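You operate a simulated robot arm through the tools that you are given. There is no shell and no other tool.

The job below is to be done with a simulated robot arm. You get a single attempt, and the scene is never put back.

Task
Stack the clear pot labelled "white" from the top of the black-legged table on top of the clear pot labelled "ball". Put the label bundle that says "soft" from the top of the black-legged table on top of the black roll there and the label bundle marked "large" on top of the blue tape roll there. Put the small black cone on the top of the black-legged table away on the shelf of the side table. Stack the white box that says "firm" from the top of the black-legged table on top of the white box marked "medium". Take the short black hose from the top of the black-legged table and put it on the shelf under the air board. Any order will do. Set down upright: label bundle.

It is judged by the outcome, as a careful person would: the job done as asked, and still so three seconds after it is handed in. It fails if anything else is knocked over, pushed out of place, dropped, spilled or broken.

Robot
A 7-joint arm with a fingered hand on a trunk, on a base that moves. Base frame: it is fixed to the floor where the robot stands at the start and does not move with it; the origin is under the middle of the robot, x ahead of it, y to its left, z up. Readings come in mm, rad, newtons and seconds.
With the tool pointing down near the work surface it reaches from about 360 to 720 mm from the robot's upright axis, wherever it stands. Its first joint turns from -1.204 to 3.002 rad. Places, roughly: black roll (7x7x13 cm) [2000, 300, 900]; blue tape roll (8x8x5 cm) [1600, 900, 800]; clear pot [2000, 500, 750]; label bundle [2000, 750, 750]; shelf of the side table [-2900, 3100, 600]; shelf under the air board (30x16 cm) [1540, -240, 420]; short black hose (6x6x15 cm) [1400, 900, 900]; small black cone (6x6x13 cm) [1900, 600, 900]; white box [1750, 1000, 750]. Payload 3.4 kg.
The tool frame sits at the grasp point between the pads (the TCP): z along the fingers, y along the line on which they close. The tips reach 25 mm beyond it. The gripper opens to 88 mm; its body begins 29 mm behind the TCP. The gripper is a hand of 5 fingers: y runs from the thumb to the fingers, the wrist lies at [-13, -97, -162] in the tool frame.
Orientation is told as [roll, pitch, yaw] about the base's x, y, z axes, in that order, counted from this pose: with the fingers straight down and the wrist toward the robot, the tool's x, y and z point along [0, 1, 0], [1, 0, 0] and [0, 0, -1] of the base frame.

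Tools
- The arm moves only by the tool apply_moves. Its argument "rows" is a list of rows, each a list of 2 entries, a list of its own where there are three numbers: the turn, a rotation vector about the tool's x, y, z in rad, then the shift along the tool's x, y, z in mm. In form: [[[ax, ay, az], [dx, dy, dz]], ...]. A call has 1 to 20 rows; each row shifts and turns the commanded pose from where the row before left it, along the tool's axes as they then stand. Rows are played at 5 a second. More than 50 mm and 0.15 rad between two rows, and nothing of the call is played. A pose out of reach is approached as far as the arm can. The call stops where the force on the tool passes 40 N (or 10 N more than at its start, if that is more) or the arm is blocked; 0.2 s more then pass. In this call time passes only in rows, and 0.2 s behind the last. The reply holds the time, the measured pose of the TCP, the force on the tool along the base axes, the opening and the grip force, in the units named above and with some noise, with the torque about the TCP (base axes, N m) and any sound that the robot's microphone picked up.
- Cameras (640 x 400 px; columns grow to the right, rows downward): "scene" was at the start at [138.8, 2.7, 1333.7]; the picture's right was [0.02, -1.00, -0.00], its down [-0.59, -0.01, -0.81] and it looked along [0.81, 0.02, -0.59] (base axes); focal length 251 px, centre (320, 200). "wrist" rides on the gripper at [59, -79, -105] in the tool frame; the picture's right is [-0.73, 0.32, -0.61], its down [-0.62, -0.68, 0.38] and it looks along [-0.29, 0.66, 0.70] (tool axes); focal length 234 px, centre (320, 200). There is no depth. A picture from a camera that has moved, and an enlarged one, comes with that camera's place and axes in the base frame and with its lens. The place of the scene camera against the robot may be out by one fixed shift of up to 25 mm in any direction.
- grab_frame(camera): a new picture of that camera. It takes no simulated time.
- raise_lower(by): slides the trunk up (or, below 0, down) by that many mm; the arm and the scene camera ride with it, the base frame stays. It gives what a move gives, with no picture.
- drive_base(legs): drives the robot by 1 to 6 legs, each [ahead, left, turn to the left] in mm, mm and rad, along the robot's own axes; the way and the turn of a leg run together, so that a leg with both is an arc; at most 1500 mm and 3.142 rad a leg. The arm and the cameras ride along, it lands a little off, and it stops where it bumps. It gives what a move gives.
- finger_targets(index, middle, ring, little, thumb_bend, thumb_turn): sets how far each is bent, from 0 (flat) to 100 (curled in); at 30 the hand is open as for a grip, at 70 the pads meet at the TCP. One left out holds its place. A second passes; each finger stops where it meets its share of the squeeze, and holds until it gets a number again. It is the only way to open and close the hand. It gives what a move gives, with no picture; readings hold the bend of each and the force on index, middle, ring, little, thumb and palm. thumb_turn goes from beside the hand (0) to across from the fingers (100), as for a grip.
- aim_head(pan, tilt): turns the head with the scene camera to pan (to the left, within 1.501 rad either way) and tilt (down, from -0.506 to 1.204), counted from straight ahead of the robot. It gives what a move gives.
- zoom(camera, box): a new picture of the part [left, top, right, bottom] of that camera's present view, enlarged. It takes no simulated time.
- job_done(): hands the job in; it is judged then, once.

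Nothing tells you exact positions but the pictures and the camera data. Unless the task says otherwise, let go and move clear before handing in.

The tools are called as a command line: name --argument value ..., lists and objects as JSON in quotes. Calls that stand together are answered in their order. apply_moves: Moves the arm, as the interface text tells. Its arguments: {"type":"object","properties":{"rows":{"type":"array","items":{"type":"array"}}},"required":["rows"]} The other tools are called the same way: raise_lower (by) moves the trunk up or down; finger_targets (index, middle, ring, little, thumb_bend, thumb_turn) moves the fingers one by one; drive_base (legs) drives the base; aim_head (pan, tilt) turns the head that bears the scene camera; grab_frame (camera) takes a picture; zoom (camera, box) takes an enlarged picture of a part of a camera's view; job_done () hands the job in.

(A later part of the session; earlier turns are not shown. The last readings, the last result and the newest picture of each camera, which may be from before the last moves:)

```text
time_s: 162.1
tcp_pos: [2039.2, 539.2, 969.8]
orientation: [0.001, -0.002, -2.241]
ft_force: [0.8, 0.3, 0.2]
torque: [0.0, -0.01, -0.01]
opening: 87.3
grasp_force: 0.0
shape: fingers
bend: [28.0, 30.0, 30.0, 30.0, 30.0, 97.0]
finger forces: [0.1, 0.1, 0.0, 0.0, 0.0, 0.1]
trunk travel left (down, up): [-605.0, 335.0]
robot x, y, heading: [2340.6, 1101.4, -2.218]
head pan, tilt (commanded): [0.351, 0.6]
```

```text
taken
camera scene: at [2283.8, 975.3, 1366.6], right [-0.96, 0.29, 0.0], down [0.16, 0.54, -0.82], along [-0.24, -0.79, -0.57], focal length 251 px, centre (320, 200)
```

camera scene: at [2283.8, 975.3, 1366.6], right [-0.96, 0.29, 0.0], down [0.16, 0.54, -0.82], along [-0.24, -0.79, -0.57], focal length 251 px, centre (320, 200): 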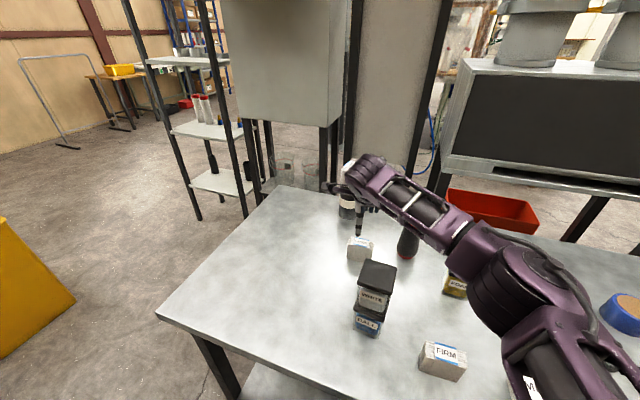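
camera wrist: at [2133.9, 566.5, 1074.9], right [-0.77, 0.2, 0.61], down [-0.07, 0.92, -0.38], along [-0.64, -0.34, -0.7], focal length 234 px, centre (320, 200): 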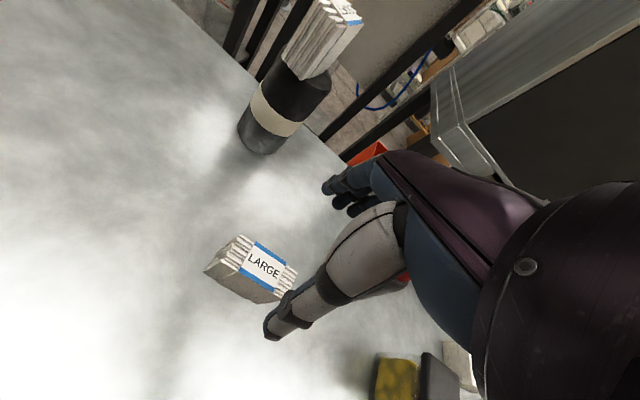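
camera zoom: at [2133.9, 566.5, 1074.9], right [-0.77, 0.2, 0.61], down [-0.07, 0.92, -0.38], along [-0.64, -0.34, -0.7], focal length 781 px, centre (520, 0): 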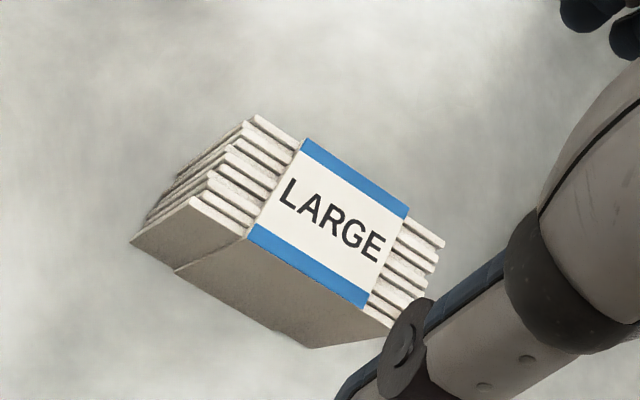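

LARGE is centered below. For more forearm clearance above the pot stack, I'll raise the trunk 100 mm and lower the hand by the same amount, so the elbow rides higher.

raise_lower --by 110

apply_moves --rows '[[[0, 0, 0], [0, 2, 40]], [[0, 0, 0], [0, 0, 40]], [[0, 0, 0], [0, 0, 40]]]'

grab_frame --camera "scene"

zoom --camera "wrist" --box '[180, 200, 340, 320]'

```text
time_s: 163.5
tcp_pos: [2039.0, 540.0, 1080.1]
orientation: [0.0, -0.002, -2.24]
ft_force: [0.0, 0.1, 0.5]
torque: [0.0, -0.02, 0.0]
opening: 87.1
grasp_force: 0.0
shape: fingers
bend: [28.0, 30.0, 30.0, 30.0, 30.0, 97.0]
finger forces: [0.1, 0.0, 0.0, 0.0, 0.0, 0.0]
trunk travel left (down, up): [-715.0, 225.0]
robot x, y, heading: [2335.9, 1098.3, -2.215]
head pan, tilt (commanded): [0.351, 0.6]
```

```text
time_s: 164.3
tcp_pos: [2036.8, 539.4, 959.6]
orientation: [0.0, -0.002, -2.242]
ft_force: [-0.7, 1.4, -0.3]
torque: [0.01, 0.03, 0.0]
opening: 87.1
grasp_force: 0.1
shape: fingers
bend: [28.0, 30.0, 30.0, 30.0, 30.0, 97.0]
finger forces: [0.0, 0.0, 0.0, 0.0, 0.0, 0.0]
trunk travel left (down, up): [-715.0, 225.0]
robot x, y, heading: [2340.7, 1101.7, -2.213]
head pan, tilt (commanded): [0.351, 0.6]
```

```text
taken
camera scene: at [2284.5, 975.3, 1476.6], right [-0.96, 0.29, 0.0], down [0.16, 0.54, -0.82], along [-0.24, -0.79, -0.57], focal length 251 px, centre (320, 200)
```

scene: 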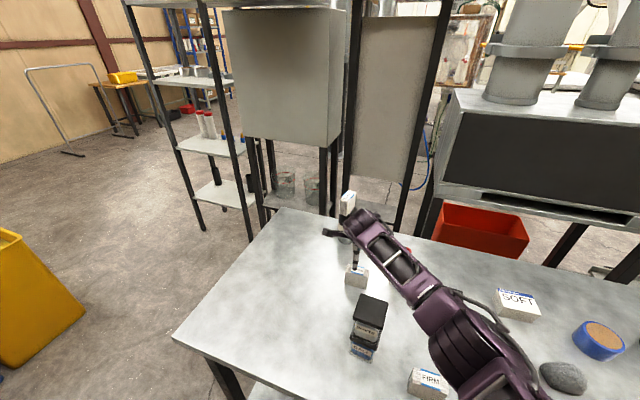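

```text
3.33 times, centred on (260, 260) of wrist
camera zoom: at [2131.5, 565.2, 1064.4], right [-0.77, 0.2, 0.61], down [-0.07, 0.92, -0.38], along [-0.64, -0.34, -0.7], focal length 781 px, centre (520, 0)
```

zoom: 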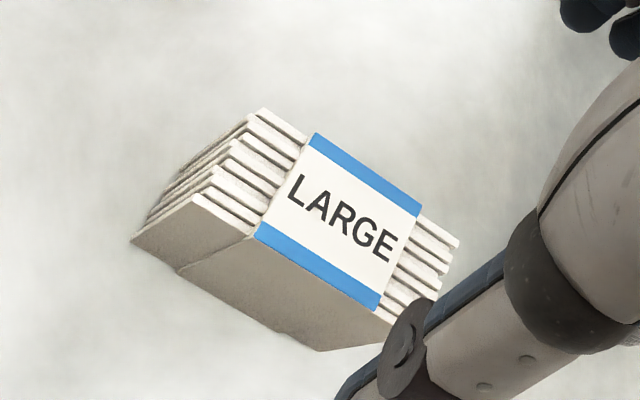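

apply_moves --rows '[[[0, 0, 0], [0, 0, 30]], [[0, 0, 0], [0, 0, 25]]]'

aim_head --pan 0.3 --tilt 0.85

grab_frame --camera "scene"

grab_frame --camera "wrist"

```text
time_s: 164.9
tcp_pos: [2038.1, 538.1, 903.4]
orientation: [0.001, 0.0, -2.241]
ft_force: [0.2, 0.2, 0.1]
torque: [-0.06, -0.03, 0.01]
opening: 87.3
grasp_force: 0.0
shape: fingers
bend: [28.0, 30.0, 30.0, 30.0, 30.0, 97.0]
finger forces: [0.2, 0.1, 0.1, 0.0, 0.1, 0.0]
trunk travel left (down, up): [-715.0, 225.0]
robot x, y, heading: [2338.7, 1100.4, -2.211]
head pan, tilt (commanded): [0.351, 0.6]
```

```text
time_s: 165.6
tcp_pos: [2038.2, 537.7, 904.2]
orientation: [-0.001, -0.003, -2.241]
ft_force: [-0.3, -0.1, -0.2]
torque: [-0.01, -0.02, 0.01]
opening: 87.3
grasp_force: 0.1
shape: fingers
bend: [28.0, 30.0, 30.0, 30.0, 30.0, 97.0]
finger forces: [0.0, 0.1, 0.0, 0.1, 0.0, 0.1]
trunk travel left (down, up): [-715.0, 225.0]
robot x, y, heading: [2339.1, 1100.3, -2.214]
head pan, tilt (commanded): [0.3, 0.85]
```

```text
taken
camera scene: at [2283.7, 986.7, 1455.7], right [-0.94, 0.34, 0.0], down [0.25, 0.71, -0.66], along [-0.22, -0.62, -0.75], focal length 251 px, centre (320, 200)
```

scene: 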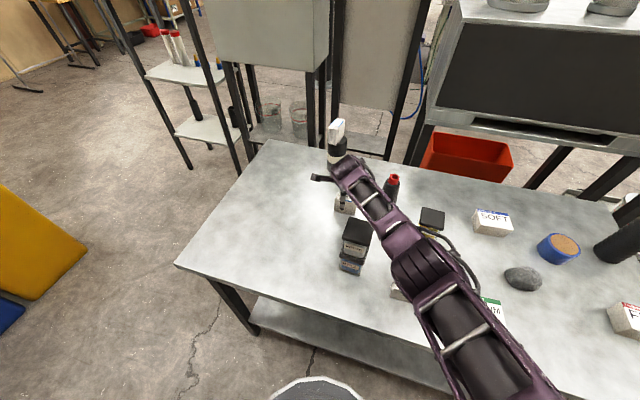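

```text
taken
camera wrist: at [2132.7, 564.7, 1008.9], right [-0.77, 0.2, 0.61], down [-0.07, 0.92, -0.38], along [-0.64, -0.34, -0.7], focal length 234 px, centre (320, 200)
```

wrist: 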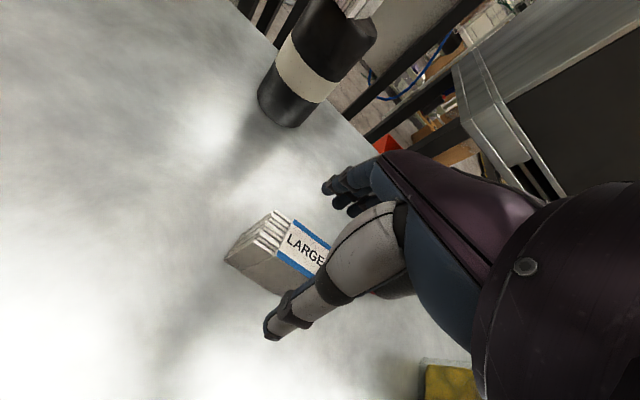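

zoom --camera "scene" --box '[300, 130, 480, 290]'

zoom --camera "wrist" --box '[200, 180, 380, 330]'

```text
2.50 times, centred on (390, 210) of scene
camera zoom: at [2283.7, 986.7, 1455.7], right [-0.94, 0.34, 0.0], down [0.25, 0.71, -0.66], along [-0.22, -0.62, -0.75], focal length 628 px, centre (145, 175)
```

zoom: 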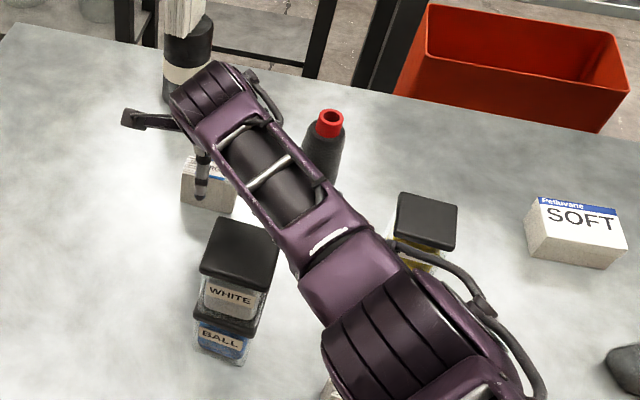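

```text
2.67 times, centred on (290, 255) of wrist
camera zoom: at [2132.7, 564.7, 1008.9], right [-0.77, 0.2, 0.61], down [-0.07, 0.92, -0.38], along [-0.64, -0.34, -0.7], focal length 624 px, centre (400, 53)
```

zoom: 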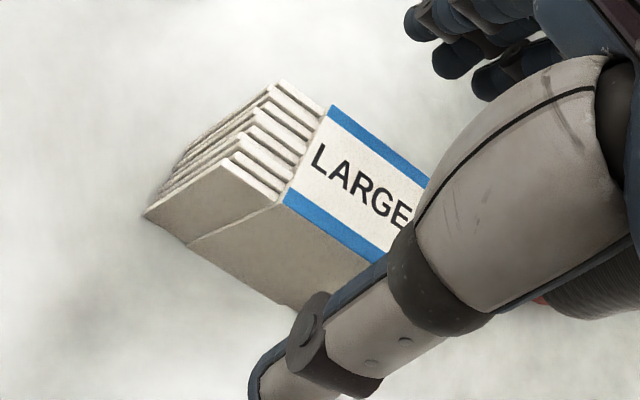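

Forearm rises toward the elbow and keeps ~40 mm over the stack at grasp height; LARGE is centered. Descending the last 40 mm and gripping.

apply_moves --rows '[[[0, 0, 0], [0, 0, 20]], [[0, 0, 0], [0, 0, 20]]]'

finger_targets --index 70 --middle 70 --ring 70 --little 70 --thumb_bend 70

zoom --camera "scene" --box '[300, 130, 480, 290]'

grab_frame --camera "wrist"

```text
time_s: 166.2
tcp_pos: [2039.8, 536.9, 864.6]
orientation: [0.0, 0.002, -2.242]
ft_force: [0.5, -0.2, -0.2]
torque: [0.02, 0.0, 0.03]
opening: 87.1
grasp_force: 0.1
shape: fingers
bend: [28.0, 30.0, 30.0, 30.0, 30.0, 97.0]
finger forces: [0.0, 0.0, 0.1, 0.0, 0.0, 0.0]
trunk travel left (down, up): [-715.0, 225.0]
robot x, y, heading: [2336.5, 1099.3, -2.214]
head pan, tilt (commanded): [0.3, 0.85]
```

```text
time_s: 167.2
tcp_pos: [2039.3, 537.8, 864.5]
orientation: [-0.001, 0.0, -2.241]
ft_force: [0.8, 0.8, 1.3]
torque: [0.0, -0.02, 0.01]
opening: 23.4
grasp_force: 11.4
shape: fingers
bend: [61.0, 65.0, 67.0, 70.0, 58.0, 95.0]
finger forces: [5.2, 3.9, 1.8, 0.1, 10.8, 0.1]
trunk travel left (down, up): [-715.0, 225.0]
robot x, y, heading: [2339.9, 1097.9, -2.217]
head pan, tilt (commanded): [0.3, 0.85]
```

```text
2.50 times, centred on (390, 210) of scene
camera zoom: at [2283.6, 986.6, 1455.7], right [-0.94, 0.34, 0.0], down [0.25, 0.71, -0.66], along [-0.22, -0.62, -0.75], focal length 628 px, centre (145, 175)
```

zoom: 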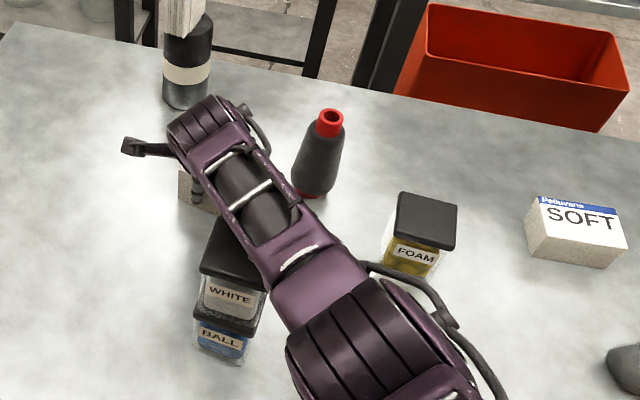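

```text
taken
camera wrist: at [2133.9, 564.6, 969.8], right [-0.77, 0.2, 0.61], down [-0.07, 0.92, -0.38], along [-0.64, -0.34, -0.7], focal length 234 px, centre (320, 200)
```

wrist: 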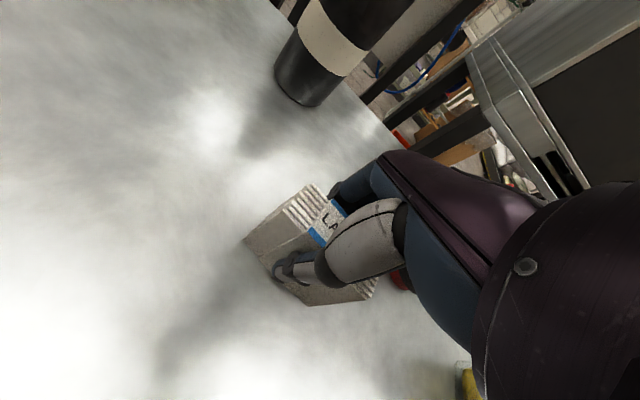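

Gripped. Lifting straight up.

apply_moves --rows '[[[0, 0, 0], [0, 0, -20]], [[0, 0, 0], [0, 0, -40]], [[0, 0, 0], [0, 0, -40]], [[0, 0, 0], [0, 0, -40]], [[0, 0, 0], [0, 0, -40]]]'

zoom --camera "wrist" --box '[200, 150, 400, 320]'

grab_frame --camera "scene"

```text
time_s: 168.4
tcp_pos: [2022.4, 529.3, 1023.5]
orientation: [0.005, 0.0, -2.241]
ft_force: [-0.7, 0.2, 0.4]
torque: [-0.01, -0.02, 0.0]
opening: 23.2
grasp_force: 9.7
shape: fingers
bend: [61.0, 65.0, 67.0, 70.0, 58.0, 95.0]
finger forces: [5.2, 3.7, 1.7, 0.0, 10.6, 0.0]
out of reach, approached as far as the arm can: row 4, 5
trunk travel left (down, up): [-715.0, 225.0]
robot x, y, heading: [2339.7, 1099.5, -2.211]
head pan, tilt (commanded): [0.3, 0.85]
```

```text
2.35 times, centred on (300, 235) of wrist
camera zoom: at [2116.8, 556.4, 1128.4], right [-0.77, 0.2, 0.6], down [-0.07, 0.92, -0.38], along [-0.63, -0.34, -0.7], focal length 551 px, centre (367, 118)
```

zoom: 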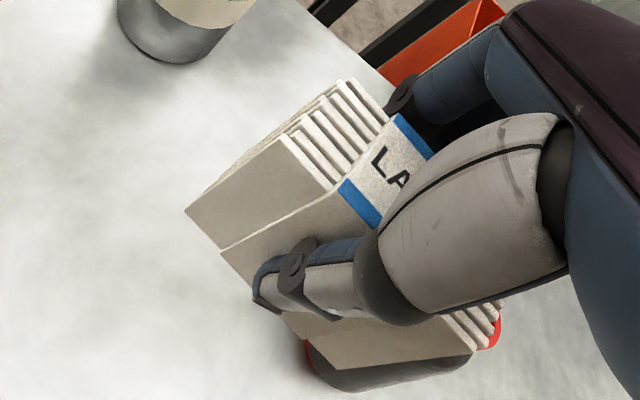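

```text
taken
camera scene: at [2282.1, 986.6, 1455.5], right [-0.94, 0.34, 0.0], down [0.25, 0.71, -0.66], along [-0.22, -0.62, -0.75], focal length 251 px, centre (320, 200)
```

scene: 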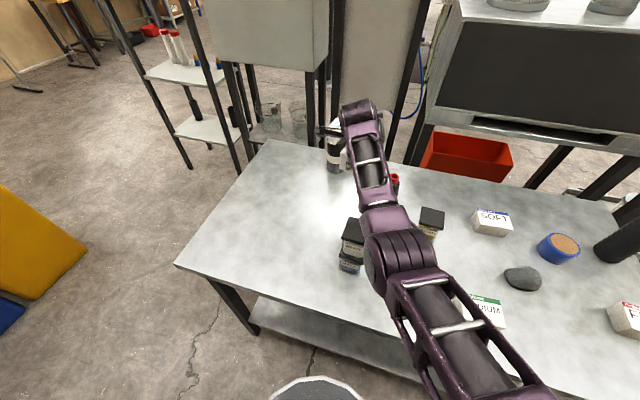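

The lift worked; the arm is at its reach limit at this height, so I'll raise the trunk (moves everything straight up) before retracting.

raise_lower --by 150

apply_moves --rows '[[[0, 0, 0], [0, -40, 0]], [[0, 0, 0], [0, -40, 0]], [[0, 0, 0], [-20, -40, 0]], [[0, 0, 0], [-30, -40, 0]]]'

grab_frame --camera "scene"

grab_frame --camera "wrist"

```text
time_s: 170.2
tcp_pos: [2021.8, 528.5, 1172.9]
orientation: [0.0, 0.0, -2.24]
ft_force: [0.1, 0.1, -1.3]
torque: [0.04, -0.03, -0.02]
opening: 23.4
grasp_force: 10.2
shape: fingers
bend: [61.0, 65.0, 67.0, 70.0, 58.0, 95.0]
finger forces: [5.2, 3.8, 1.7, 0.0, 10.5, 0.0]
trunk travel left (down, up): [-865.0, 75.0]
robot x, y, heading: [2339.0, 1102.0, -2.214]
head pan, tilt (commanded): [0.3, 0.85]
```

```text
time_s: 171.4
tcp_pos: [1972.6, 610.9, 1099.0]
orientation: [-0.071, -0.035, -2.304]
ft_force: [0.1, -0.1, -1.2]
torque: [0.02, 0.0, -0.02]
opening: 23.3
grasp_force: 10.3
shape: fingers
bend: [61.0, 65.0, 67.0, 70.0, 58.0, 95.0]
finger forces: [5.2, 3.6, 1.7, 0.0, 10.5, 0.0]
out of reach, approached as far as the arm can: row 1, 2, 3, 4
trunk travel left (down, up): [-865.0, 75.0]
robot x, y, heading: [2337.8, 1099.6, -2.218]
head pan, tilt (commanded): [0.3, 0.85]
stopped in row 4: the arm was blocked; the commanded pose is now the measured one
```

```text
taken
camera scene: at [2284.4, 985.6, 1605.6], right [-0.94, 0.34, 0.0], down [0.25, 0.71, -0.66], along [-0.22, -0.62, -0.75], focal length 251 px, centre (320, 200)
```

scene: 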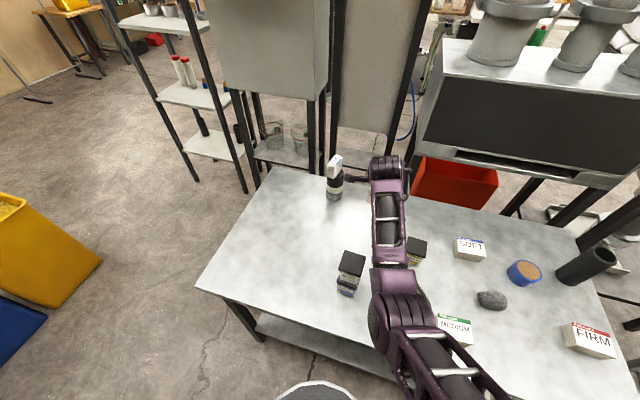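

```text
taken
camera wrist: at [2075.6, 629.2, 1196.9], right [-0.71, 0.23, 0.67], down [-0.04, 0.93, -0.36], along [-0.71, -0.28, -0.65], focal length 234 px, centre (320, 200)
```

wrist: 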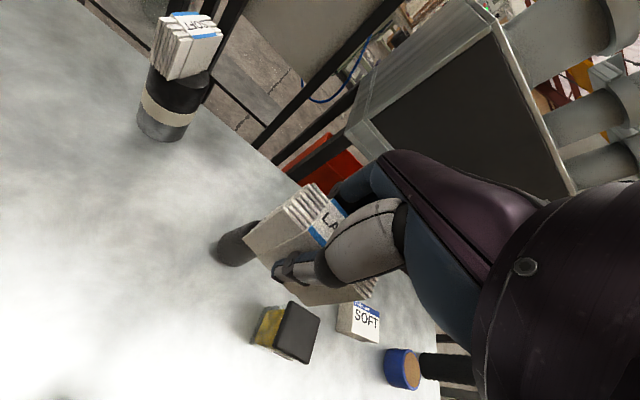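

The arm ran into a joint limit and the hand tilted slightly (bundle still held, nothing touched). I'll level the hand again and bring it back toward the robot in small steps.

apply_moves --rows '[[[0, 0, 0], [-10, -15, 0]], [[0.018, 0.035, -0.04], [-10, -15, 0]], [[0.017, 0.036, -0.04], [-10, -15, 0]]]'

grab_frame --camera "scene"

```text
time_s: 172.4
tcp_pos: [1911.1, 681.1, 1087.4]
orientation: [-0.102, -0.039, -2.29]
ft_force: [0.0, 0.2, -0.7]
torque: [0.02, 0.02, -0.02]
opening: 23.4
grasp_force: 10.5
shape: fingers
bend: [61.0, 65.0, 67.0, 70.0, 58.0, 95.0]
finger forces: [5.2, 3.6, 1.6, 0.0, 10.3, 0.0]
out of reach, approached as far as the arm can: row 2, 3
trunk travel left (down, up): [-865.0, 75.0]
robot x, y, heading: [2338.0, 1100.4, -2.217]
head pan, tilt (commanded): [0.3, 0.85]
stopped in row 3: the arm was blocked; the commanded pose is now the measured one
```

```text
taken
camera scene: at [2283.3, 986.8, 1605.7], right [-0.94, 0.34, 0.0], down [0.25, 0.71, -0.66], along [-0.22, -0.62, -0.75], focal length 251 px, centre (320, 200)
```

scene: 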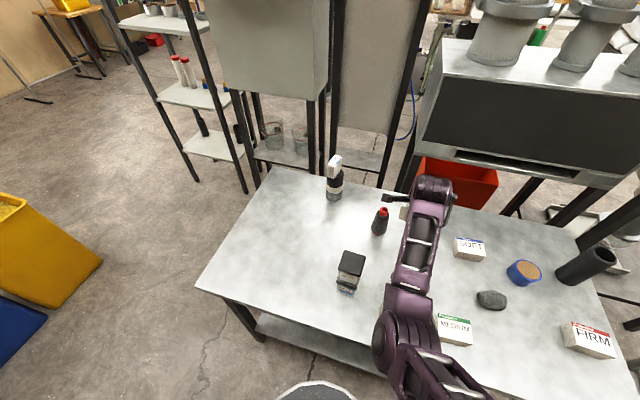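

The elbow has swung up over the center line; I'll raise the trunk a bit more for room and then lower/retract the hand relative to the trunk, where the arm has more freedom.

raise_lower --by 70

apply_moves --rows '[[[0, 0, 0], [0, 0, 30]], [[0, 0, 0], [0, 0, 30]]]'

grab_frame --camera "scene"

```text
time_s: 173.5
tcp_pos: [1912.3, 681.7, 1156.4]
orientation: [-0.103, -0.037, -2.288]
ft_force: [-0.2, 1.0, 0.0]
torque: [-0.02, 0.04, -0.01]
opening: 23.2
grasp_force: 10.4
shape: fingers
bend: [61.0, 65.0, 67.0, 70.0, 58.0, 95.0]
finger forces: [5.2, 3.7, 1.5, 0.0, 10.4, 0.0]
trunk travel left (down, up): [-935.0, 5.0]
robot x, y, heading: [2334.6, 1100.6, -2.212]
head pan, tilt (commanded): [0.3, 0.85]
```

```text
time_s: 174.1
tcp_pos: [1912.6, 681.5, 1095.3]
orientation: [-0.097, -0.034, -2.282]
ft_force: [1.3, 0.0, -1.6]
torque: [0.01, 0.0, -0.03]
opening: 23.1
grasp_force: 10.0
shape: fingers
bend: [61.0, 65.0, 67.0, 70.0, 58.0, 95.0]
finger forces: [5.2, 3.5, 1.6, 0.1, 10.3, 0.1]
trunk travel left (down, up): [-935.0, 5.0]
robot x, y, heading: [2336.5, 1099.2, -2.212]
head pan, tilt (commanded): [0.3, 0.85]
```

```text
taken
camera scene: at [2283.1, 986.8, 1675.7], right [-0.94, 0.34, 0.0], down [0.25, 0.71, -0.66], along [-0.22, -0.62, -0.75], focal length 251 px, centre (320, 200)
```

scene: 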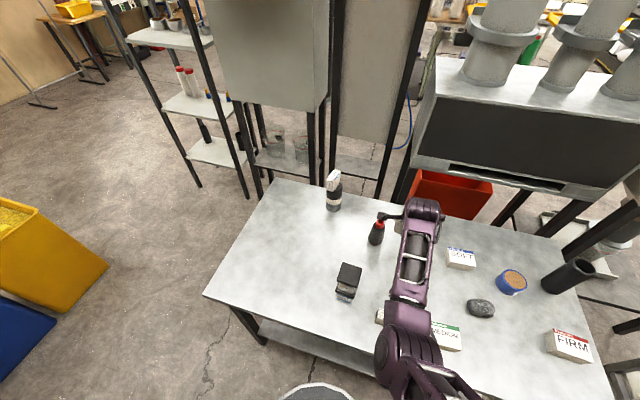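

apply_moves --rows '[[[0, 0, 0], [0, -20, 0]], [[0, 0, 0], [0, -20, 0]], [[0, 0, 0], [0, -20, 0]]]'

apply_moves --rows '[[[0.0, 0.0, -0.03], [0, -15, 0]], [[0.0, 0.0, -0.03], [0, -15, 0]]]'

grab_frame --camera "scene"

```text
time_s: 175.0
tcp_pos: [1901.7, 706.2, 1160.7]
orientation: [-0.13, -0.181, -2.306]
ft_force: [-0.3, 0.0, -0.1]
torque: [0.03, 0.0, 0.0]
opening: 22.8
grasp_force: 10.3
shape: fingers
bend: [61.0, 65.0, 67.0, 70.0, 58.0, 95.0]
finger forces: [5.2, 3.5, 1.7, 0.0, 10.5, 0.0]
trunk travel left (down, up): [-935.0, 5.0]
robot x, y, heading: [2340.5, 1097.9, -2.213]
head pan, tilt (commanded): [0.3, 0.85]
stopped in row 3: the arm was blocked; the commanded pose is now the measured one
```

```text
time_s: 175.6
tcp_pos: [1912.0, 729.6, 1162.0]
orientation: [-0.153, -0.187, -2.251]
ft_force: [0.3, 0.1, -0.8]
torque: [0.02, 0.01, -0.01]
opening: 23.2
grasp_force: 10.1
shape: fingers
bend: [61.0, 65.0, 67.0, 70.0, 58.0, 95.0]
finger forces: [5.2, 3.5, 1.7, 0.0, 10.3, 0.1]
trunk travel left (down, up): [-935.0, 5.0]
robot x, y, heading: [2341.2, 1102.0, -2.215]
head pan, tilt (commanded): [0.3, 0.85]
```

```text
taken
camera scene: at [2283.6, 987.8, 1675.8], right [-0.94, 0.34, 0.0], down [0.25, 0.71, -0.66], along [-0.22, -0.62, -0.75], focal length 251 px, centre (320, 200)
```

scene: 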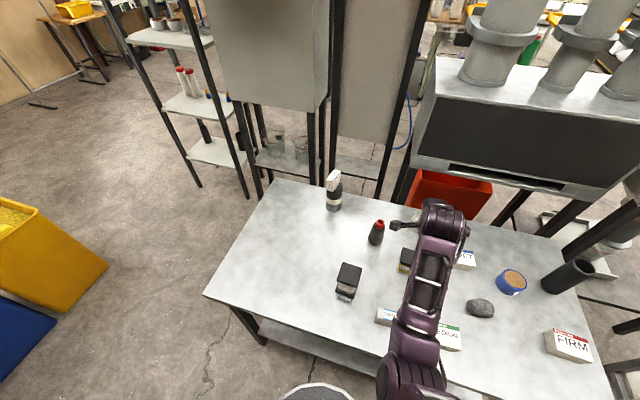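

apply_moves --rows '[[[0, 0, 0], [12, -20, 0]], [[0, 0, 0], [12, -20, 0]], [[0, 0, 0], [12, -20, 0]], [[0, 0, 0], [12, -20, 0]]]'

grab_frame --camera "scene"

```text
time_s: 176.8
tcp_pos: [1966.4, 781.5, 1128.7]
orientation: [-0.272, -0.183, -2.236]
ft_force: [-0.1, 0.1, -1.0]
torque: [0.05, -0.03, 0.03]
opening: 23.2
grasp_force: 10.9
shape: fingers
bend: [61.0, 65.0, 67.0, 70.0, 58.0, 95.0]
finger forces: [5.2, 3.5, 1.6, 0.1, 10.3, 0.1]
trunk travel left (down, up): [-935.0, 5.0]
robot x, y, heading: [2334.2, 1101.8, -2.214]
head pan, tilt (commanded): [0.3, 0.85]
stopped in row 4: the arm was blocked; the commanded pose is now the measured one
```

```text
taken
camera scene: at [2283.6, 986.9, 1675.7], right [-0.94, 0.34, 0.0], down [0.25, 0.71, -0.66], along [-0.22, -0.62, -0.75], focal length 251 px, centre (320, 200)
```

scene: 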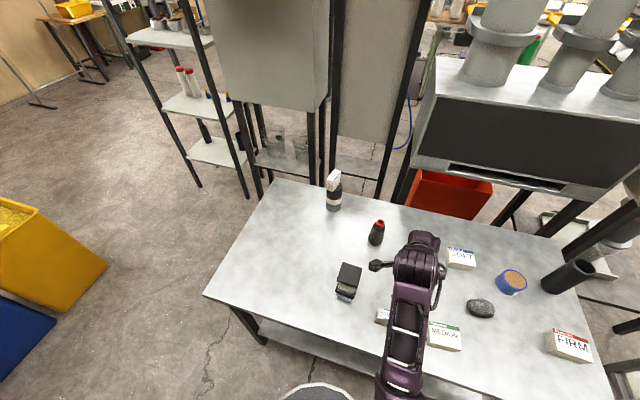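

The hand is tilting because the elbow folded the wrong way and a wrist joint is at its limit. Turning the hand clockwise about the vertical should relieve that joint; the bundle's heading doesn't matter on the round tape roll.

apply_moves --rows '[[[0, 0, 0.1], [0, 0, 0]], [[0, 0, 0.1], [0, 0, 0]], [[0, 0, 0.1], [0, 0, 0]], [[0, 0, 0.1], [0, 0, 0]]]'

grab_frame --camera "scene"

```text
time_s: 177.6
tcp_pos: [1918.1, 814.2, 1129.5]
orientation: [-0.373, -0.312, -2.495]
ft_force: [0.4, -0.4, 1.3]
torque: [-0.01, -0.03, -0.04]
opening: 23.2
grasp_force: 9.7
shape: fingers
bend: [61.0, 65.0, 67.0, 70.0, 58.0, 95.0]
finger forces: [5.2, 3.6, 1.6, 0.1, 10.4, 0.1]
trunk travel left (down, up): [-935.0, 5.0]
robot x, y, heading: [2338.3, 1097.3, -2.214]
head pan, tilt (commanded): [0.3, 0.85]
stopped in row 4: the arm was blocked; the commanded pose is now the measured one
```

```text
taken
camera scene: at [2283.2, 986.9, 1675.7], right [-0.94, 0.34, 0.0], down [0.25, 0.71, -0.66], along [-0.22, -0.62, -0.75], focal length 251 px, centre (320, 200)
```

scene: 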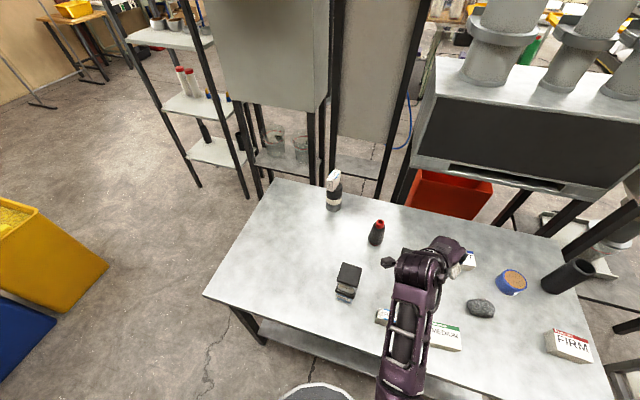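

zoom --camera "scene" --box '[340, 200, 520, 400]'

grab_frame --camera "wrist"

aim_head --pan -0.2 --tilt 1.1

grab_frame --camera "scene"

```text
2.00 times, centred on (430, 300) of scene
camera zoom: at [2283.2, 986.9, 1675.7], right [-0.94, 0.34, 0.0], down [0.25, 0.71, -0.66], along [-0.22, -0.62, -0.75], focal length 502 px, centre (100, 0)
```

zoom: 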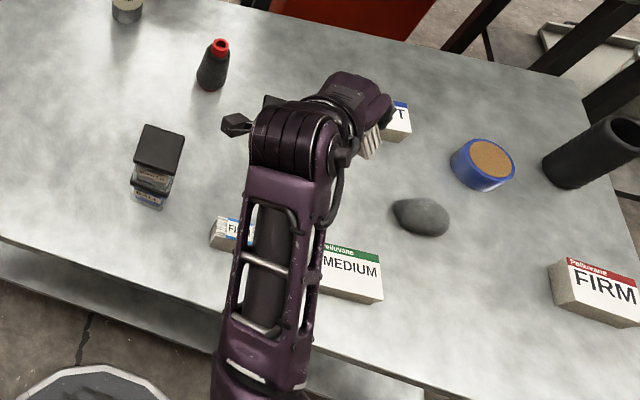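

```text
taken
camera wrist: at [2051.5, 801.4, 1175.9], right [-0.31, 0.33, 0.89], down [0.05, 0.94, -0.33], along [-0.95, -0.06, -0.31], focal length 234 px, centre (320, 200)
```

wrist: 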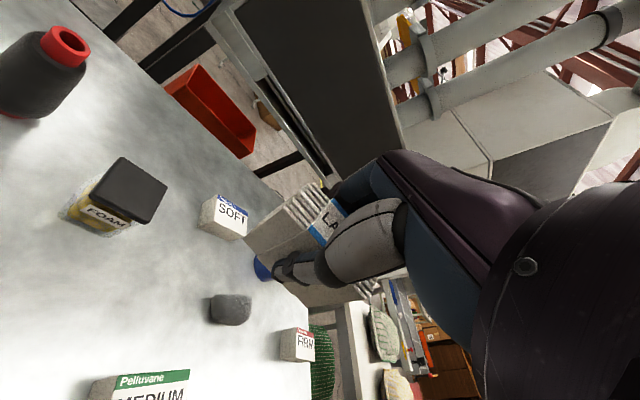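

```text
time_s: 178.5
tcp_pos: [1917.8, 815.4, 1128.5]
orientation: [-0.373, -0.313, -2.496]
ft_force: [0.7, -0.2, 0.2]
torque: [0.02, 0.02, -0.04]
opening: 22.9
grasp_force: 10.6
shape: fingers
bend: [61.0, 65.0, 67.0, 70.0, 58.0, 95.0]
finger forces: [5.1, 3.5, 1.6, 0.1, 10.2, 0.0]
trunk travel left (down, up): [-935.0, 5.0]
robot x, y, heading: [2335.7, 1102.2, -2.214]
head pan, tilt (commanded): [-0.201, 1.1]
```

```text
taken
camera scene: at [2262.6, 1018.3, 1658.0], right [-0.66, 0.75, 0.0], down [0.67, 0.59, -0.45], along [-0.34, -0.3, -0.89], focal length 251 px, centre (320, 200)
```

scene: 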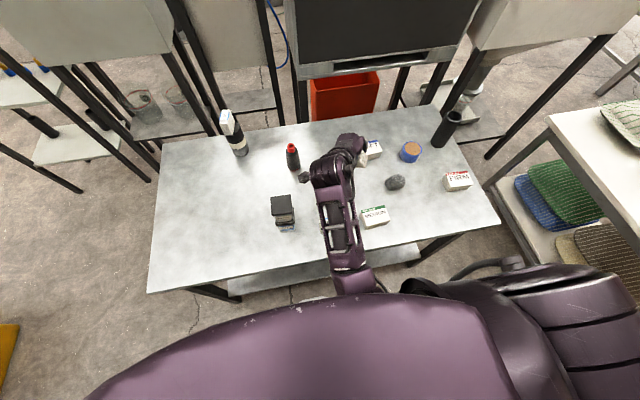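

The elbow has folded inward against my torso, which blocks the arm. I'll reverse out: move the hand forward and left while leveling it, to straighten the arm again.

apply_moves --rows '[[[0, 0, 0], [10, 25, -5]], [[0.03, 0.03, -0.03], [30, 15, -10]], [[0.05, 0.06, -0.05], [30, 15, -12]]]'

grab_frame --camera "scene"

```text
time_s: 179.4
tcp_pos: [1863.7, 773.8, 1136.0]
orientation: [-0.462, -0.236, -2.463]
ft_force: [0.4, 1.0, -0.9]
torque: [0.03, 0.02, 0.04]
opening: 22.8
grasp_force: 10.4
shape: fingers
bend: [61.0, 65.0, 67.0, 70.0, 58.0, 95.0]
finger forces: [5.1, 3.5, 1.5, 0.0, 10.3, 0.0]
trunk travel left (down, up): [-935.0, 5.0]
robot x, y, heading: [2337.0, 1100.6, -2.217]
head pan, tilt (commanded): [-0.201, 1.1]
stopped in row 3: the arm was blocked; the commanded pose is now the measured one
```

```text
taken
camera scene: at [2261.8, 1017.8, 1657.9], right [-0.66, 0.75, 0.0], down [0.67, 0.59, -0.45], along [-0.34, -0.3, -0.89], focal length 251 px, centre (320, 200)
```

scene: 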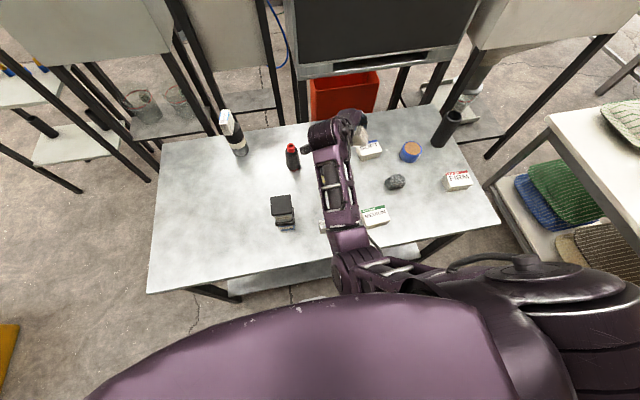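

apply_moves --rows '[[[0, 0, 0], [0, 30, 7]], [[0, 0, 0], [0, 30, 7]], [[0, 0, 0], [0, 30, 7]], [[0, 0, 0], [0, 30, 7]]]'

grab_frame --camera "scene"

```text
time_s: 180.4
tcp_pos: [1760.5, 704.6, 1137.6]
orientation: [-0.461, -0.236, -2.466]
ft_force: [0.2, 0.0, -1.5]
torque: [-0.01, -0.03, 0.03]
opening: 23.0
grasp_force: 9.8
shape: fingers
bend: [61.0, 65.0, 67.0, 70.0, 58.0, 95.0]
finger forces: [5.1, 3.4, 1.5, 0.1, 10.2, 0.0]
trunk travel left (down, up): [-935.0, 5.0]
robot x, y, heading: [2338.4, 1099.4, -2.21]
head pan, tilt (commanded): [-0.201, 1.1]
```

```text
taken
camera scene: at [2260.6, 1017.1, 1657.8], right [-0.66, 0.75, 0.0], down [0.67, 0.59, -0.45], along [-0.34, -0.3, -0.89], focal length 251 px, centre (320, 200)
```

scene: 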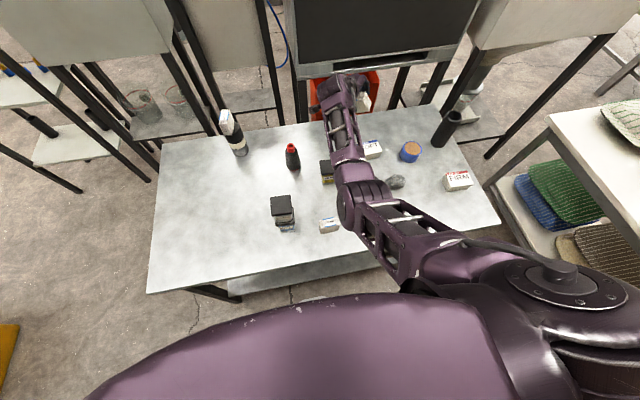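

The arm follows again when extended. Now I'll swing the hand left while leveling it, so the elbow straightens and can fold out to the right as it should.

apply_moves --rows '[[[0, 0, 0], [35, 0, -16]], [[0.02, 0.05, -0.02], [35, 0, -16]], [[0.02, 0.05, -0.02], [35, 0, -14]], [[0.02, 0.05, -0.02], [35, 0, -11]]]'

grab_frame --camera "scene"

```text
time_s: 181.4
tcp_pos: [1855.9, 589.3, 1132.5]
orientation: [-0.321, -0.16, -2.43]
ft_force: [0.6, -0.4, -0.3]
torque: [-0.01, 0.06, -0.02]
opening: 22.8
grasp_force: 9.5
shape: fingers
bend: [61.0, 65.0, 67.0, 70.0, 58.0, 95.0]
finger forces: [5.1, 3.4, 1.4, 0.0, 10.0, 0.1]
trunk travel left (down, up): [-935.0, 5.0]
robot x, y, heading: [2337.9, 1101.0, -2.212]
head pan, tilt (commanded): [-0.201, 1.1]
```

```text
taken
camera scene: at [2263.4, 1016.9, 1657.9], right [-0.66, 0.75, 0.0], down [0.67, 0.59, -0.45], along [-0.34, -0.3, -0.89], focal length 251 px, centre (320, 200)
```

scene: 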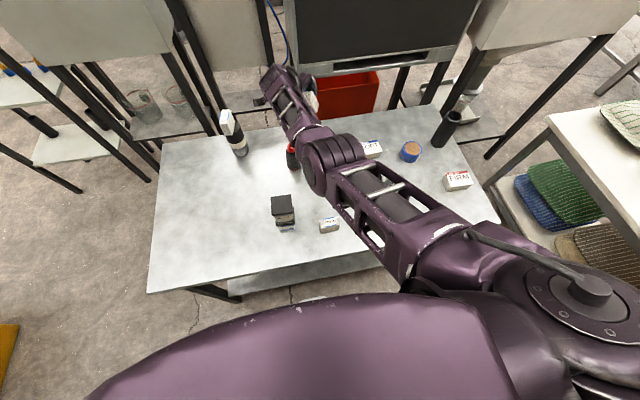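

apply_moves --rows '[[[0.02, 0.05, -0.03], [35, -8, -12]], [[0.02, 0.05, -0.03], [35, -8, -10]], [[0.03, 0.06, -0.03], [35, -8, -8]], [[0.03, 0.06, -0.03], [35, -8, -6]]]'

grab_frame --camera "scene"

```text
time_s: 182.4
tcp_pos: [1976.6, 533.3, 1132.5]
orientation: [-0.109, -0.036, -2.333]
ft_force: [0.5, 0.5, -0.8]
torque: [0.01, 0.05, -0.01]
opening: 23.0
grasp_force: 10.3
shape: fingers
bend: [61.0, 66.0, 67.0, 70.0, 58.0, 95.0]
finger forces: [5.1, 3.5, 1.4, 0.0, 10.0, 0.0]
out of reach, approached as far as the arm can: row 2, 3, 4
trunk travel left (down, up): [-935.0, 5.0]
robot x, y, heading: [2338.6, 1099.1, -2.212]
head pan, tilt (commanded): [-0.201, 1.1]
```

```text
taken
camera scene: at [2263.9, 1017.7, 1658.0], right [-0.66, 0.75, 0.0], down [0.67, 0.59, -0.45], along [-0.34, -0.3, -0.89], focal length 251 px, centre (320, 200)
```

scene: 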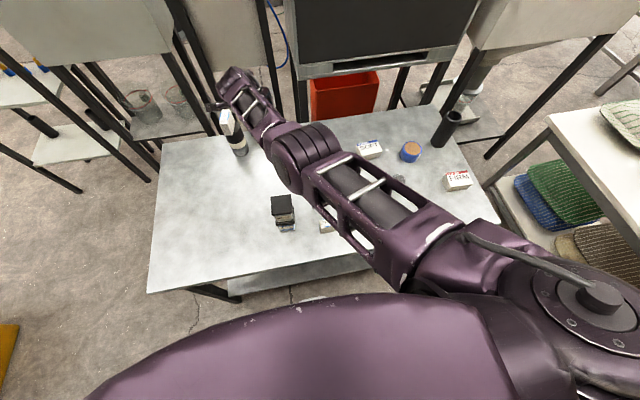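

The arm is straight and nearly level. Now I'll retract while still moving left so the elbow folds outward.

apply_moves --rows '[[[0.01, 0.03, -0.02], [25, -25, 0]], [[0.01, 0.03, -0.02], [25, -25, 0]], [[0.01, 0.03, -0.02], [20, -30, 0]], [[0.0, 0.02, -0.02], [10, -35, 0]]]'

grab_frame --camera "scene"

```text
time_s: 183.6
tcp_pos: [2046.0, 580.9, 1119.1]
orientation: [-0.073, -0.038, -2.324]
ft_force: [0.7, -0.4, -0.2]
torque: [-0.02, -0.04, 0.0]
opening: 22.5
grasp_force: 9.8
shape: fingers
bend: [62.0, 66.0, 68.0, 70.0, 59.0, 95.0]
finger forces: [5.1, 3.2, 1.4, 0.0, 9.8, 0.1]
trunk travel left (down, up): [-935.0, 5.0]
robot x, y, heading: [2337.5, 1099.4, -2.212]
head pan, tilt (commanded): [-0.201, 1.1]
stopped in row 4: the arm was blocked; the commanded pose is now the measured one
```

```text
taken
camera scene: at [2262.7, 1017.5, 1657.9], right [-0.66, 0.75, 0.0], down [0.67, 0.59, -0.45], along [-0.34, -0.3, -0.89], focal length 251 px, centre (320, 200)
```

scene: 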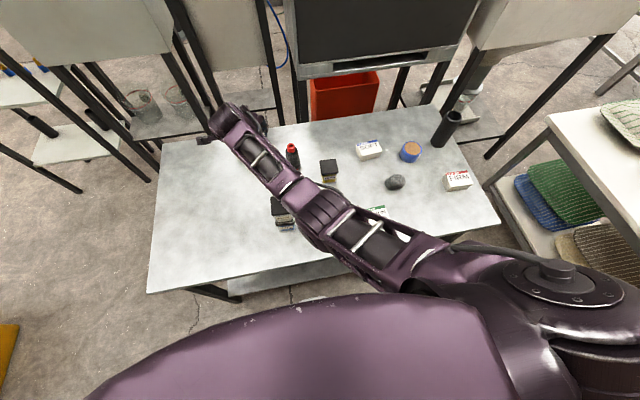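

Still folding inward. I'll extend to full reach again and sweep farther left along the arc, which should push the elbow through straight to the outer side.

apply_moves --rows '[[[0.01, 0.02, 0], [24, 32, 0]], [[0.01, 0.02, 0], [24, 32, 0]], [[0.01, 0.02, -0.02], [36, -20, 0]], [[0, 0, -0.02], [38, -22, 0]], [[0, 0, -0.02], [38, -25, 0]], [[0, 0, -0.02], [36, -28, 0]]]'

grab_frame --camera "scene"

```text
time_s: 185.0
tcp_pos: [2217.2, 560.5, 1093.7]
orientation: [-0.007, -0.008, -2.242]
ft_force: [1.0, 0.1, -0.7]
torque: [-0.02, 0.0, -0.03]
opening: 22.4
grasp_force: 10.1
shape: fingers
bend: [62.0, 66.0, 68.0, 70.0, 59.0, 95.0]
finger forces: [5.2, 3.3, 1.3, 0.0, 10.0, 0.0]
out of reach, approached as far as the arm can: row 2, 3, 4, 5, 6
trunk travel left (down, up): [-935.0, 5.0]
robot x, y, heading: [2336.6, 1099.2, -2.214]
head pan, tilt (commanded): [-0.201, 1.1]
```

```text
taken
camera scene: at [2263.4, 1019.4, 1658.1], right [-0.66, 0.75, 0.0], down [0.67, 0.59, -0.45], along [-0.34, -0.3, -0.89], focal length 251 px, centre (320, 200)
```

scene: 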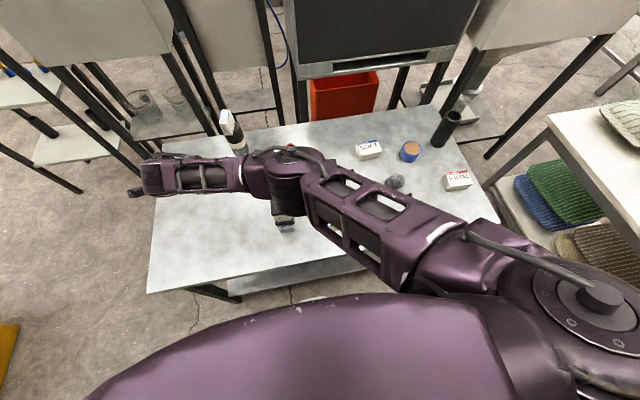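

The elbow is now on the outer side and the hand is level. Retracting toward the robot to get well inside the workspace.

apply_moves --rows '[[[0, 0, 0], [0, -40, 0]], [[0, 0, 0], [0, -40, 0]], [[0, 0, 0], [-20, -40, 0]], [[0, 0, 0], [-40, -25, 0]]]'

grab_frame --camera "scene"

```text
time_s: 186.0
tcp_pos: [2261.7, 712.9, 1095.1]
orientation: [-0.007, -0.007, -2.243]
ft_force: [0.6, 0.5, -0.6]
torque: [0.0, -0.01, -0.02]
opening: 22.7
grasp_force: 9.7
shape: fingers
bend: [62.0, 66.0, 68.0, 70.0, 59.0, 95.0]
finger forces: [5.2, 3.3, 1.4, 0.1, 9.9, 0.1]
trunk travel left (down, up): [-935.0, 5.0]
robot x, y, heading: [2339.0, 1097.6, -2.213]
head pan, tilt (commanded): [-0.201, 1.1]
```

```text
taken
camera scene: at [2260.9, 1020.3, 1657.9], right [-0.66, 0.75, 0.0], down [0.67, 0.59, -0.45], along [-0.34, -0.3, -0.89], focal length 251 px, centre (320, 200)
```

scene: 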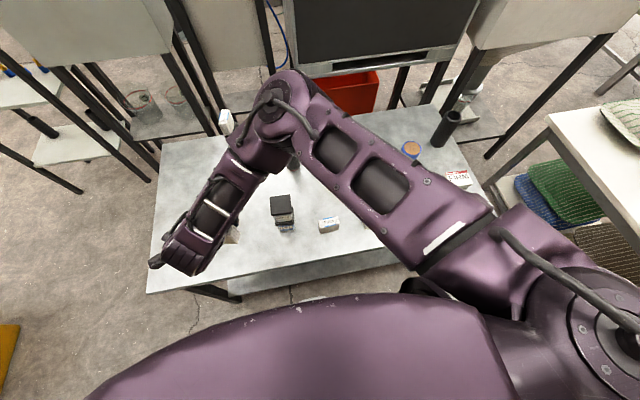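

Good: the arm is back in its normal posture with the bundle level. I'll center the hand, then drive right along the table to the blue tape roll.

apply_moves --rows '[[[0, 0, 0], [-40, 15, 0]], [[0, 0, 0], [-40, 15, 0]], [[0, 0, 0], [-40, 15, 0]], [[0, 0, 0], [-40, 15, 0]]]'

drive_base --legs '[[0, -530, 0]]'

aim_head --pan 0.0 --tilt 0.85

grab_frame --camera "scene"

grab_frame --camera "wrist"

```text
time_s: 187.0
tcp_pos: [2095.7, 766.4, 1093.4]
orientation: [-0.004, -0.004, -2.238]
ft_force: [-1.1, 0.2, -0.9]
torque: [-0.03, -0.03, 0.03]
opening: 22.4
grasp_force: 9.1
shape: fingers
bend: [62.0, 66.0, 68.0, 70.0, 59.0, 95.0]
finger forces: [5.2, 3.1, 1.4, 0.0, 9.7, 0.1]
trunk travel left (down, up): [-935.0, 5.0]
robot x, y, heading: [2339.4, 1101.9, -2.212]
head pan, tilt (commanded): [-0.201, 1.1]
```

```text
time_s: 190.0
tcp_pos: [1676.9, 1083.7, 1092.9]
orientation: [-0.006, -0.003, -2.247]
ft_force: [-1.1, 0.2, 0.2]
torque: [0.03, -0.01, 0.0]
opening: 22.4
grasp_force: 9.8
shape: fingers
bend: [62.0, 66.0, 68.0, 70.0, 59.0, 95.0]
finger forces: [5.2, 3.2, 1.3, 0.0, 9.8, 0.0]
trunk travel left (down, up): [-935.0, 5.0]
robot x, y, heading: [1914.8, 1417.4, -2.223]
head pan, tilt (commanded): [-0.201, 1.1]
```

```text
time_s: 190.8
tcp_pos: [1677.4, 1083.9, 1092.3]
orientation: [-0.005, -0.003, -2.246]
ft_force: [-0.1, -1.0, 0.1]
torque: [0.01, 0.0, -0.01]
opening: 22.5
grasp_force: 9.7
shape: fingers
bend: [62.0, 66.0, 68.0, 70.0, 59.0, 95.0]
finger forces: [5.3, 3.2, 1.3, 0.0, 9.8, 0.0]
trunk travel left (down, up): [-935.0, 5.0]
robot x, y, heading: [1917.5, 1416.5, -2.227]
head pan, tilt (commanded): [0.0, 0.85]
```

```text
taken
camera scene: at [1841.0, 1316.4, 1675.6], right [-0.8, 0.61, 0.0], down [0.46, 0.6, -0.66], along [-0.4, -0.53, -0.75], focal length 251 px, centre (320, 200)
```

scene: 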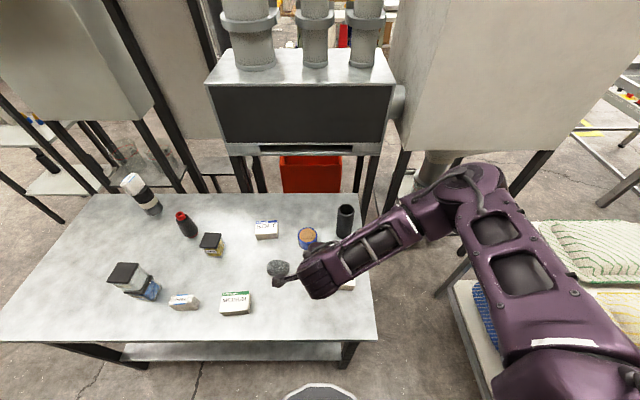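

```text
taken
camera wrist: at [1772.0, 1109.8, 1197.0], right [-0.76, 0.2, 0.61], down [-0.06, 0.92, -0.38], along [-0.64, -0.33, -0.69], focal length 234 px, centre (320, 200)
```

wrist: 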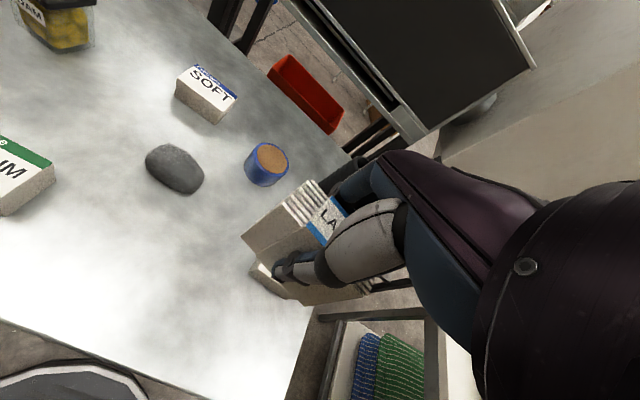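

zoom --camera "wrist" --box '[200, 120, 360, 220]'

```text
4.00 times, centred on (280, 170) of wrist
camera zoom: at [1772.0, 1109.8, 1197.0], right [-0.76, 0.2, 0.61], down [-0.06, 0.92, -0.38], along [-0.64, -0.33, -0.69], focal length 937 px, centre (480, 320)
```

zoom: 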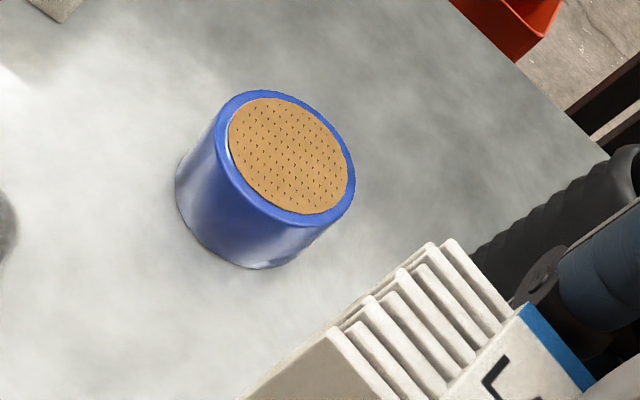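

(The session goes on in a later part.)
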